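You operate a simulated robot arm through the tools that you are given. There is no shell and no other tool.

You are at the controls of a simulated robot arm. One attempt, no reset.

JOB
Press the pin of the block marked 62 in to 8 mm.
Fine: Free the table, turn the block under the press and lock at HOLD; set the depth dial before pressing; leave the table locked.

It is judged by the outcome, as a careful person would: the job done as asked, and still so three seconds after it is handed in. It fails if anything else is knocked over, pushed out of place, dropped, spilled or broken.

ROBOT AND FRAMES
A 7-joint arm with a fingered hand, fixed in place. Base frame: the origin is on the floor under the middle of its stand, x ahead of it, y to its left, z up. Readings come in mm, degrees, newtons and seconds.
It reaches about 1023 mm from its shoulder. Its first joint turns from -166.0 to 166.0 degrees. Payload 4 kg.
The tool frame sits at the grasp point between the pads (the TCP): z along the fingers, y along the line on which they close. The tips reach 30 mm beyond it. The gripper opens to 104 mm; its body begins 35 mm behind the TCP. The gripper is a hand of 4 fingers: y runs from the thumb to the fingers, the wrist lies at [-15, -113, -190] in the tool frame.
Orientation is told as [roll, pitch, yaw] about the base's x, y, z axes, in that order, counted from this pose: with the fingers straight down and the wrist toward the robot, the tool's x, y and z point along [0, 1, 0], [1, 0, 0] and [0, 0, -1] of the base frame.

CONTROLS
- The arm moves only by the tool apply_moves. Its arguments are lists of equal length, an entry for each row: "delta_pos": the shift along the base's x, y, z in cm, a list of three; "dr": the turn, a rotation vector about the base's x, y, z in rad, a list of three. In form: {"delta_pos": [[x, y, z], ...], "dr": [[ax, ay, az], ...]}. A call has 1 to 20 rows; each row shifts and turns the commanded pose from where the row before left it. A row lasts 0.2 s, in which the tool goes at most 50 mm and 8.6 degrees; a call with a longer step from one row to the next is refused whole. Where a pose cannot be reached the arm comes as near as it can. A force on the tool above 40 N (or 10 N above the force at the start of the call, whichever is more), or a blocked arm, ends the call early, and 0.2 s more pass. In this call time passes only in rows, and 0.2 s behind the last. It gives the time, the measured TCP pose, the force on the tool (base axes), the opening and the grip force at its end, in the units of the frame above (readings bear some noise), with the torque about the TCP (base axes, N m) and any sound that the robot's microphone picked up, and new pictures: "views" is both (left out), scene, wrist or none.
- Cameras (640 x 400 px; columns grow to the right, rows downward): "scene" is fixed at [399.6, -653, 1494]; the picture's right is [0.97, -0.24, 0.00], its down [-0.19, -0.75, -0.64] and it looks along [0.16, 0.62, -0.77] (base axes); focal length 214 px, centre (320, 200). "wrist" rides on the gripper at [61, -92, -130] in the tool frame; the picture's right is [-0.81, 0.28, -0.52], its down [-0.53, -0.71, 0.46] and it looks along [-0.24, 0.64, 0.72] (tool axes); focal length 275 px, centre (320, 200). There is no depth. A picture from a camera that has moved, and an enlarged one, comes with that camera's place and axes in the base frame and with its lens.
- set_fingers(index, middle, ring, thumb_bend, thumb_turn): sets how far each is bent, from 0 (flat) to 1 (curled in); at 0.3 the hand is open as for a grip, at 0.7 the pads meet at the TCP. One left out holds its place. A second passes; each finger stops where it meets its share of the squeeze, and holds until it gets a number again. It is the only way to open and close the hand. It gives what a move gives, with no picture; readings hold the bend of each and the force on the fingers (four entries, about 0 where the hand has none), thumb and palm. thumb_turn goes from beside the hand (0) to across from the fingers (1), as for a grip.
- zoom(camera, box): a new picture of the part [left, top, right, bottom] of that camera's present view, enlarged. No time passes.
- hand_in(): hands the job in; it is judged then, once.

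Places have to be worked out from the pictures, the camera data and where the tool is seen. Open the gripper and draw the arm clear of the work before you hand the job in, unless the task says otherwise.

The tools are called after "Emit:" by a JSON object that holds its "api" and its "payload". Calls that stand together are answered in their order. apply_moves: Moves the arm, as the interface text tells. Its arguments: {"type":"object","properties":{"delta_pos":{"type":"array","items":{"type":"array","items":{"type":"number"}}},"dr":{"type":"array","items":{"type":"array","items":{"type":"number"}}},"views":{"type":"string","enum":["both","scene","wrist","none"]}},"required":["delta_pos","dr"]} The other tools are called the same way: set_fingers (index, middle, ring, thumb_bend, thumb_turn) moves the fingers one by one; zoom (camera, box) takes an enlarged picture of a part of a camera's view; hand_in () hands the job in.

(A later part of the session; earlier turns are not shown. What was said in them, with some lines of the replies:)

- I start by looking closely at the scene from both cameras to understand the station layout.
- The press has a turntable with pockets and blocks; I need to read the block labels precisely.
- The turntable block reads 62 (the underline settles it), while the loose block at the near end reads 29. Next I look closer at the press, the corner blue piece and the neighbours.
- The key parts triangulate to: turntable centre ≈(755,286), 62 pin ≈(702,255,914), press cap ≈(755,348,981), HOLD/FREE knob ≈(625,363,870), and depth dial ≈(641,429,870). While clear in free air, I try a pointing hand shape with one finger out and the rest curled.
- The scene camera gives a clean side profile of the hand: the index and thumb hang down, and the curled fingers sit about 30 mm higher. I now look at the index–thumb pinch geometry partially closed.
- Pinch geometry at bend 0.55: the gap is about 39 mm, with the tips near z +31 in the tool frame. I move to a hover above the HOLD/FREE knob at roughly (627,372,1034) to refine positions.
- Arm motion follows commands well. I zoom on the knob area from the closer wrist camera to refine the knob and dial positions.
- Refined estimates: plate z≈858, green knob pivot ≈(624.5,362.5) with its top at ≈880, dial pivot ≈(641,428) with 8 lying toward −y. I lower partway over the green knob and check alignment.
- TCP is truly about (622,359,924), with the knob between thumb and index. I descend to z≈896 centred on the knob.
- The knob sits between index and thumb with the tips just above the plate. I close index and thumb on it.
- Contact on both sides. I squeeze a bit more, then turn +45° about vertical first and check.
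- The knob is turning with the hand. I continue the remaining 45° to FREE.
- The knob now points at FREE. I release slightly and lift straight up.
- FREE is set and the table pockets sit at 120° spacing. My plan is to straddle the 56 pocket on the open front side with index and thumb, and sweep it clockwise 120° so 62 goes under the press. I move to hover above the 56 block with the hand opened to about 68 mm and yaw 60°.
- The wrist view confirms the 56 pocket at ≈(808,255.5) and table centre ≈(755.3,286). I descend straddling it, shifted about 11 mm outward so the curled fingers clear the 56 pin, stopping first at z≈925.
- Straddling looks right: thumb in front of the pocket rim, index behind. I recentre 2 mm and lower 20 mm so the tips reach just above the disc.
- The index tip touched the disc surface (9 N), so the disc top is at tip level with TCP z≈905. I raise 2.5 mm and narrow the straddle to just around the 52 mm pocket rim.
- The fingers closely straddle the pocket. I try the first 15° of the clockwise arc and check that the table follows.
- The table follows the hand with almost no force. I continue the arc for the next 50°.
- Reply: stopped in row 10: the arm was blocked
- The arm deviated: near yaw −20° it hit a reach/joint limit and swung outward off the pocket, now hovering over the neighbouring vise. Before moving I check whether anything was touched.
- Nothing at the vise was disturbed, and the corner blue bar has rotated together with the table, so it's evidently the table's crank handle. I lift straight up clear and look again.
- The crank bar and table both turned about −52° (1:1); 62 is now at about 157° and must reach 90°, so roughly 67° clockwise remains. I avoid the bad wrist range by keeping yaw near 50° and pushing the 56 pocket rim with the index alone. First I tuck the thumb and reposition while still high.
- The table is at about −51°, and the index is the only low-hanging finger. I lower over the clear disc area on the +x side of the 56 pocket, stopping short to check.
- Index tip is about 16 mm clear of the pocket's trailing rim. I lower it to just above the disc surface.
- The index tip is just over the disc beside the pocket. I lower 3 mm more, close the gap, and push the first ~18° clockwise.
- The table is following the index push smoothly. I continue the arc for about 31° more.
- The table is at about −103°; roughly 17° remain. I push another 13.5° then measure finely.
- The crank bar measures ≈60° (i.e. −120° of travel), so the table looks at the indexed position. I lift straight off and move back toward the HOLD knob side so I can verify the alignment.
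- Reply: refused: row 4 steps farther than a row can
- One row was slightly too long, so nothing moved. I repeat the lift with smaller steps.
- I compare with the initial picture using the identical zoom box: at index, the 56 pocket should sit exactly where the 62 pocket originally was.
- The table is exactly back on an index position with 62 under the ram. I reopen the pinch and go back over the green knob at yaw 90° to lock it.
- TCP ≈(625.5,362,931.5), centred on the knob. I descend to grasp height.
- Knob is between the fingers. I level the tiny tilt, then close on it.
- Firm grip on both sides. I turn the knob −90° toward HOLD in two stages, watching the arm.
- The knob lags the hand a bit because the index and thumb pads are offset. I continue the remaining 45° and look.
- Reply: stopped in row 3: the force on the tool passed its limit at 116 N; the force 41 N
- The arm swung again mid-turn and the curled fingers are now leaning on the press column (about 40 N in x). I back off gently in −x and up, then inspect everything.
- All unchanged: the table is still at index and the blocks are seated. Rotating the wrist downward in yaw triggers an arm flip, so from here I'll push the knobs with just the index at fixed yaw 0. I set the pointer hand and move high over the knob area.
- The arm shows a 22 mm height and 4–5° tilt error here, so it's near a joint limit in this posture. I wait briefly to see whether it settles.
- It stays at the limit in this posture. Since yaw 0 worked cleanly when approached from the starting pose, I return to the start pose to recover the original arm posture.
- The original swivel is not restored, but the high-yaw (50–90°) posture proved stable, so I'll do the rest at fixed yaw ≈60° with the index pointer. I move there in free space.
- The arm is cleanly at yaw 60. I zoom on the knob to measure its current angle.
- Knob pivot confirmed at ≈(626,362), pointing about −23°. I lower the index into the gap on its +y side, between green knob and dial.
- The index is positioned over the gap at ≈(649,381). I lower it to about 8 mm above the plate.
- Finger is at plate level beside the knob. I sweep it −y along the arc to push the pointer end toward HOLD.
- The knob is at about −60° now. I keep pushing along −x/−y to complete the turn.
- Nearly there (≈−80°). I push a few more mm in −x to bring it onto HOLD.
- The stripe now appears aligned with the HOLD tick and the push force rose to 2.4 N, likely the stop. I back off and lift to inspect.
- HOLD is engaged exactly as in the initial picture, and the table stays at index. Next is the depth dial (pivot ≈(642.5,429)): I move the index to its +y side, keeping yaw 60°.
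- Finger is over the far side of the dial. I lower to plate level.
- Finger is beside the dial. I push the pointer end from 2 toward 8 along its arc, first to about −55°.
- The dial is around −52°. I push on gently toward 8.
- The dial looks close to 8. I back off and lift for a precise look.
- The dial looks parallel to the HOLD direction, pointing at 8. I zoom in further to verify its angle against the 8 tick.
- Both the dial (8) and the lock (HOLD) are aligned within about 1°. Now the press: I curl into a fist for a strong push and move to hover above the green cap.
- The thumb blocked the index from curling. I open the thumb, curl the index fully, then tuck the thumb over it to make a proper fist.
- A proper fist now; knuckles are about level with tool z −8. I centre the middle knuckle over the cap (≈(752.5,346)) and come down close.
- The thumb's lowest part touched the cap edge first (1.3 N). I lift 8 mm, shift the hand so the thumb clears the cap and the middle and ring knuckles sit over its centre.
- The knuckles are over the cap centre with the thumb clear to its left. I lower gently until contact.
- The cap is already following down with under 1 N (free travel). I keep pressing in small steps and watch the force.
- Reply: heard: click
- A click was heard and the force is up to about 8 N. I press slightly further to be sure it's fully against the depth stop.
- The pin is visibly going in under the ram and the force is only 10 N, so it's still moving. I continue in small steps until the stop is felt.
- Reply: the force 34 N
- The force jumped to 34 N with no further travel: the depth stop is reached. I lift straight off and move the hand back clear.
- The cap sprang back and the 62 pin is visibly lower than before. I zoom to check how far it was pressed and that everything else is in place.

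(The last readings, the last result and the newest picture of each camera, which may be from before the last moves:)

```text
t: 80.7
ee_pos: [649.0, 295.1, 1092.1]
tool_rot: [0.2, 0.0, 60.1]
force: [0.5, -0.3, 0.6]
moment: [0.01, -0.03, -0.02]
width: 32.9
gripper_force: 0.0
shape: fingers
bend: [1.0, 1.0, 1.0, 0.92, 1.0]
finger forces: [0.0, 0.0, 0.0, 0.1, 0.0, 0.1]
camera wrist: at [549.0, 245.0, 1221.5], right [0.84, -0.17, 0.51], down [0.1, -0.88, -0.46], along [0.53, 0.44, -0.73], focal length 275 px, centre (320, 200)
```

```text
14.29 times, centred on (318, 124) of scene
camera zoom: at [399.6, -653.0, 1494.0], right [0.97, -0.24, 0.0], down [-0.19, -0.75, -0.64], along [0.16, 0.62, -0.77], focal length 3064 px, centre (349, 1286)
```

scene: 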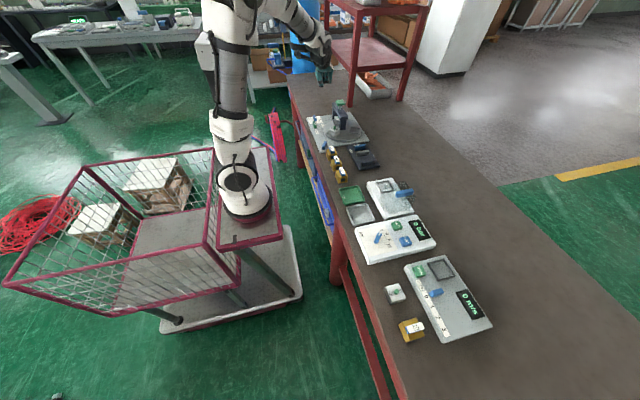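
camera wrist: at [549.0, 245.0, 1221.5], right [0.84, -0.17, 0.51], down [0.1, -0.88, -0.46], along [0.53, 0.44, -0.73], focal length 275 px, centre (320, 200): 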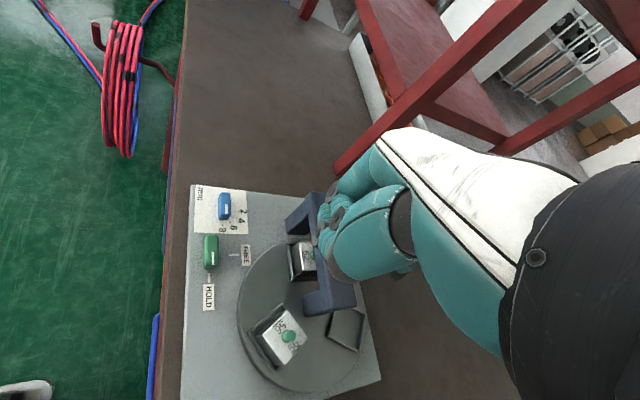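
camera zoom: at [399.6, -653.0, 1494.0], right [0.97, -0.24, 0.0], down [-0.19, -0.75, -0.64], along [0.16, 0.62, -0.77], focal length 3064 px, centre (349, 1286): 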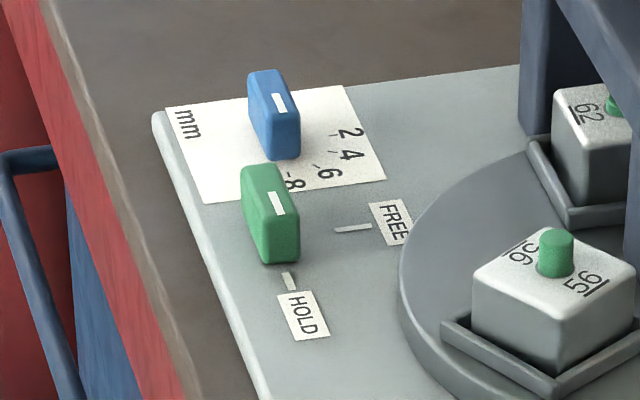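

The pin is in to a short stub against the 8 mm stop, with the dial on 8, the lock on HOLD and the table at index. I draw the arm well clear and open the hand.

Emit:
{"api": "apply_moves", "payload": {"delta_pos": [[-2, 0, 3], [-2.5, 0, 3], [-2.5, 0, 3], [-2.5, 0, 3], [-2.5, 0, 2], [0, 0, 0]], "dr": [[0, 0, 0], [0, 0, 0], [0, 0, 0], [0, 0, 0], [0, 0, 0], [0, 0, 0]], "views": "none"}}

Emit:
{"api": "set_fingers", "payload": {"thumb_bend": 0.3}}

Emit:
{"api": "set_fingers", "payload": {"index": 0.3, "middle": 0.3, "ring": 0.3}}

Emit:
{"api": "zoom", "payload": {"camera": "scene", "box": [220, 0, 520, 380]}}

Emit:
{"api": "zoom", "payload": {"camera": "scene", "box": [300, 90, 390, 190]}}

```text
t: 82.1
ee_pos: [530.1, 296.7, 1233.2]
tool_rot: [0.2, 0.0, 59.9]
force: [-0.5, 0.5, -0.6]
moment: [-0.02, 0.01, 0.01]
width: 32.7
gripper_force: 0.1
shape: fingers
bend: [1.0, 1.0, 1.0, 0.92, 1.0]
finger forces: [0.1, 0.0, 0.0, 0.0, 0.0, 0.0]
```

```text
t: 83.1
ee_pos: [530.5, 296.3, 1233.5]
tool_rot: [0.3, 0.0, 60.0]
force: [0.3, 0.0, 0.3]
moment: [0.0, -0.04, 0.03]
width: 65.3
gripper_force: 0.0
shape: fingers
bend: [1.0, 1.0, 1.0, 0.3, 0.98]
finger forces: [0.1, 0.0, 0.1, 0.0, 0.0, 0.0]
```

```text
t: 84.1
ee_pos: [530.6, 297.0, 1233.5]
tool_rot: [0.2, 0.0, 60.1]
force: [0.3, 0.0, -0.2]
moment: [0.01, 0.01, 0.03]
width: 102.7
gripper_force: 0.0
shape: fingers
bend: [0.3, 0.3, 0.3, 0.3, 0.98]
finger forces: [0.1, 0.1, 0.0, 0.0, 0.1, 0.0]
```

```text
1.05 times, centred on (370, 190) of scene (not enlarged: the box is as wide or as high as the picture)
camera zoom: at [399.6, -653.0, 1494.0], right [0.97, -0.24, 0.0], down [-0.19, -0.75, -0.64], along [0.16, 0.62, -0.77], focal length 226 px, centre (267, 210)
```

zoom: 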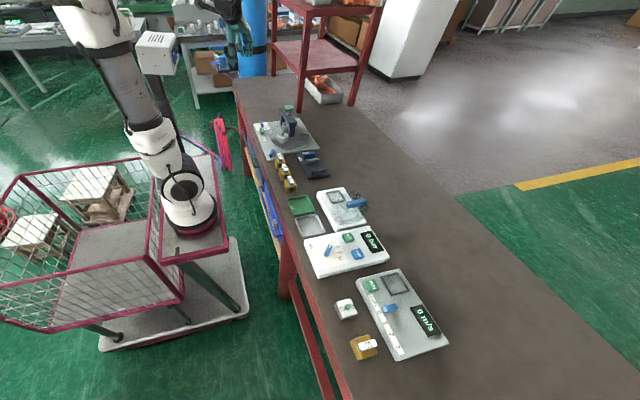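

```text
4.00 times, centred on (345, 140) of scene
camera zoom: at [399.6, -653.0, 1494.0], right [0.97, -0.24, 0.0], down [-0.19, -0.75, -0.64], along [0.16, 0.62, -0.77], focal length 858 px, centre (220, 440)
```

zoom: 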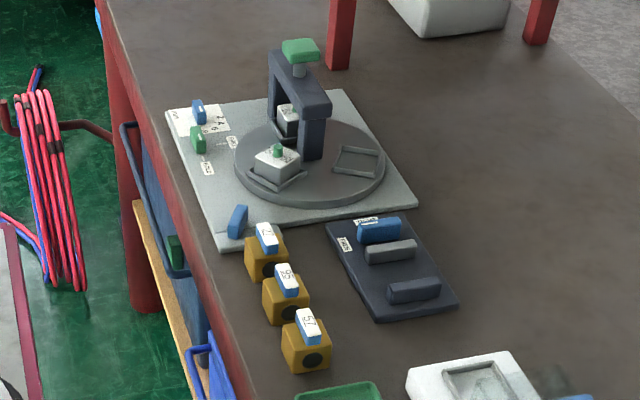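

The hand is open and clear. Block 62's pin is pressed against the 8 mm stop, the table is locked at HOLD, and everything else is undisturbed, so I hand in.

Emit:
{"api": "hand_in", "payload": {}}

```text
The job is handed in.
```

The pin of block 62 is pressed in against the depth stop with the dial set to 8 mm, and I have handed the job in. I read the depth from the dial and the hard stop (the push force jumped to 34 N with no further travel), not from a direct measurement of the pin.

- **Table:** It is turned so block 62 sits under the press and locked at HOLD. The pockets lined up with their starting index positions, and they stayed put through the pressing.
- **Order:** I freed the table, turned it, locked it, set the dial to 8, then pressed.
- **Arm swings:** The arm swung out of position twice. The first swing only left the hand hovering over the neighbouring vise. The second, while I was locking the table, hit the press column with a peak force of 116 N.
- **After the swings:** In the pictures, the press, table, blocks and vise looked unchanged each time. I can't rule out hidden effects of the second hit.
- **Corner bar:** The blue bar at the corner of the press plate is the table's crank handle, so it turned with the table and now points differently from the start.

The hand is open and the arm is drawn clear.
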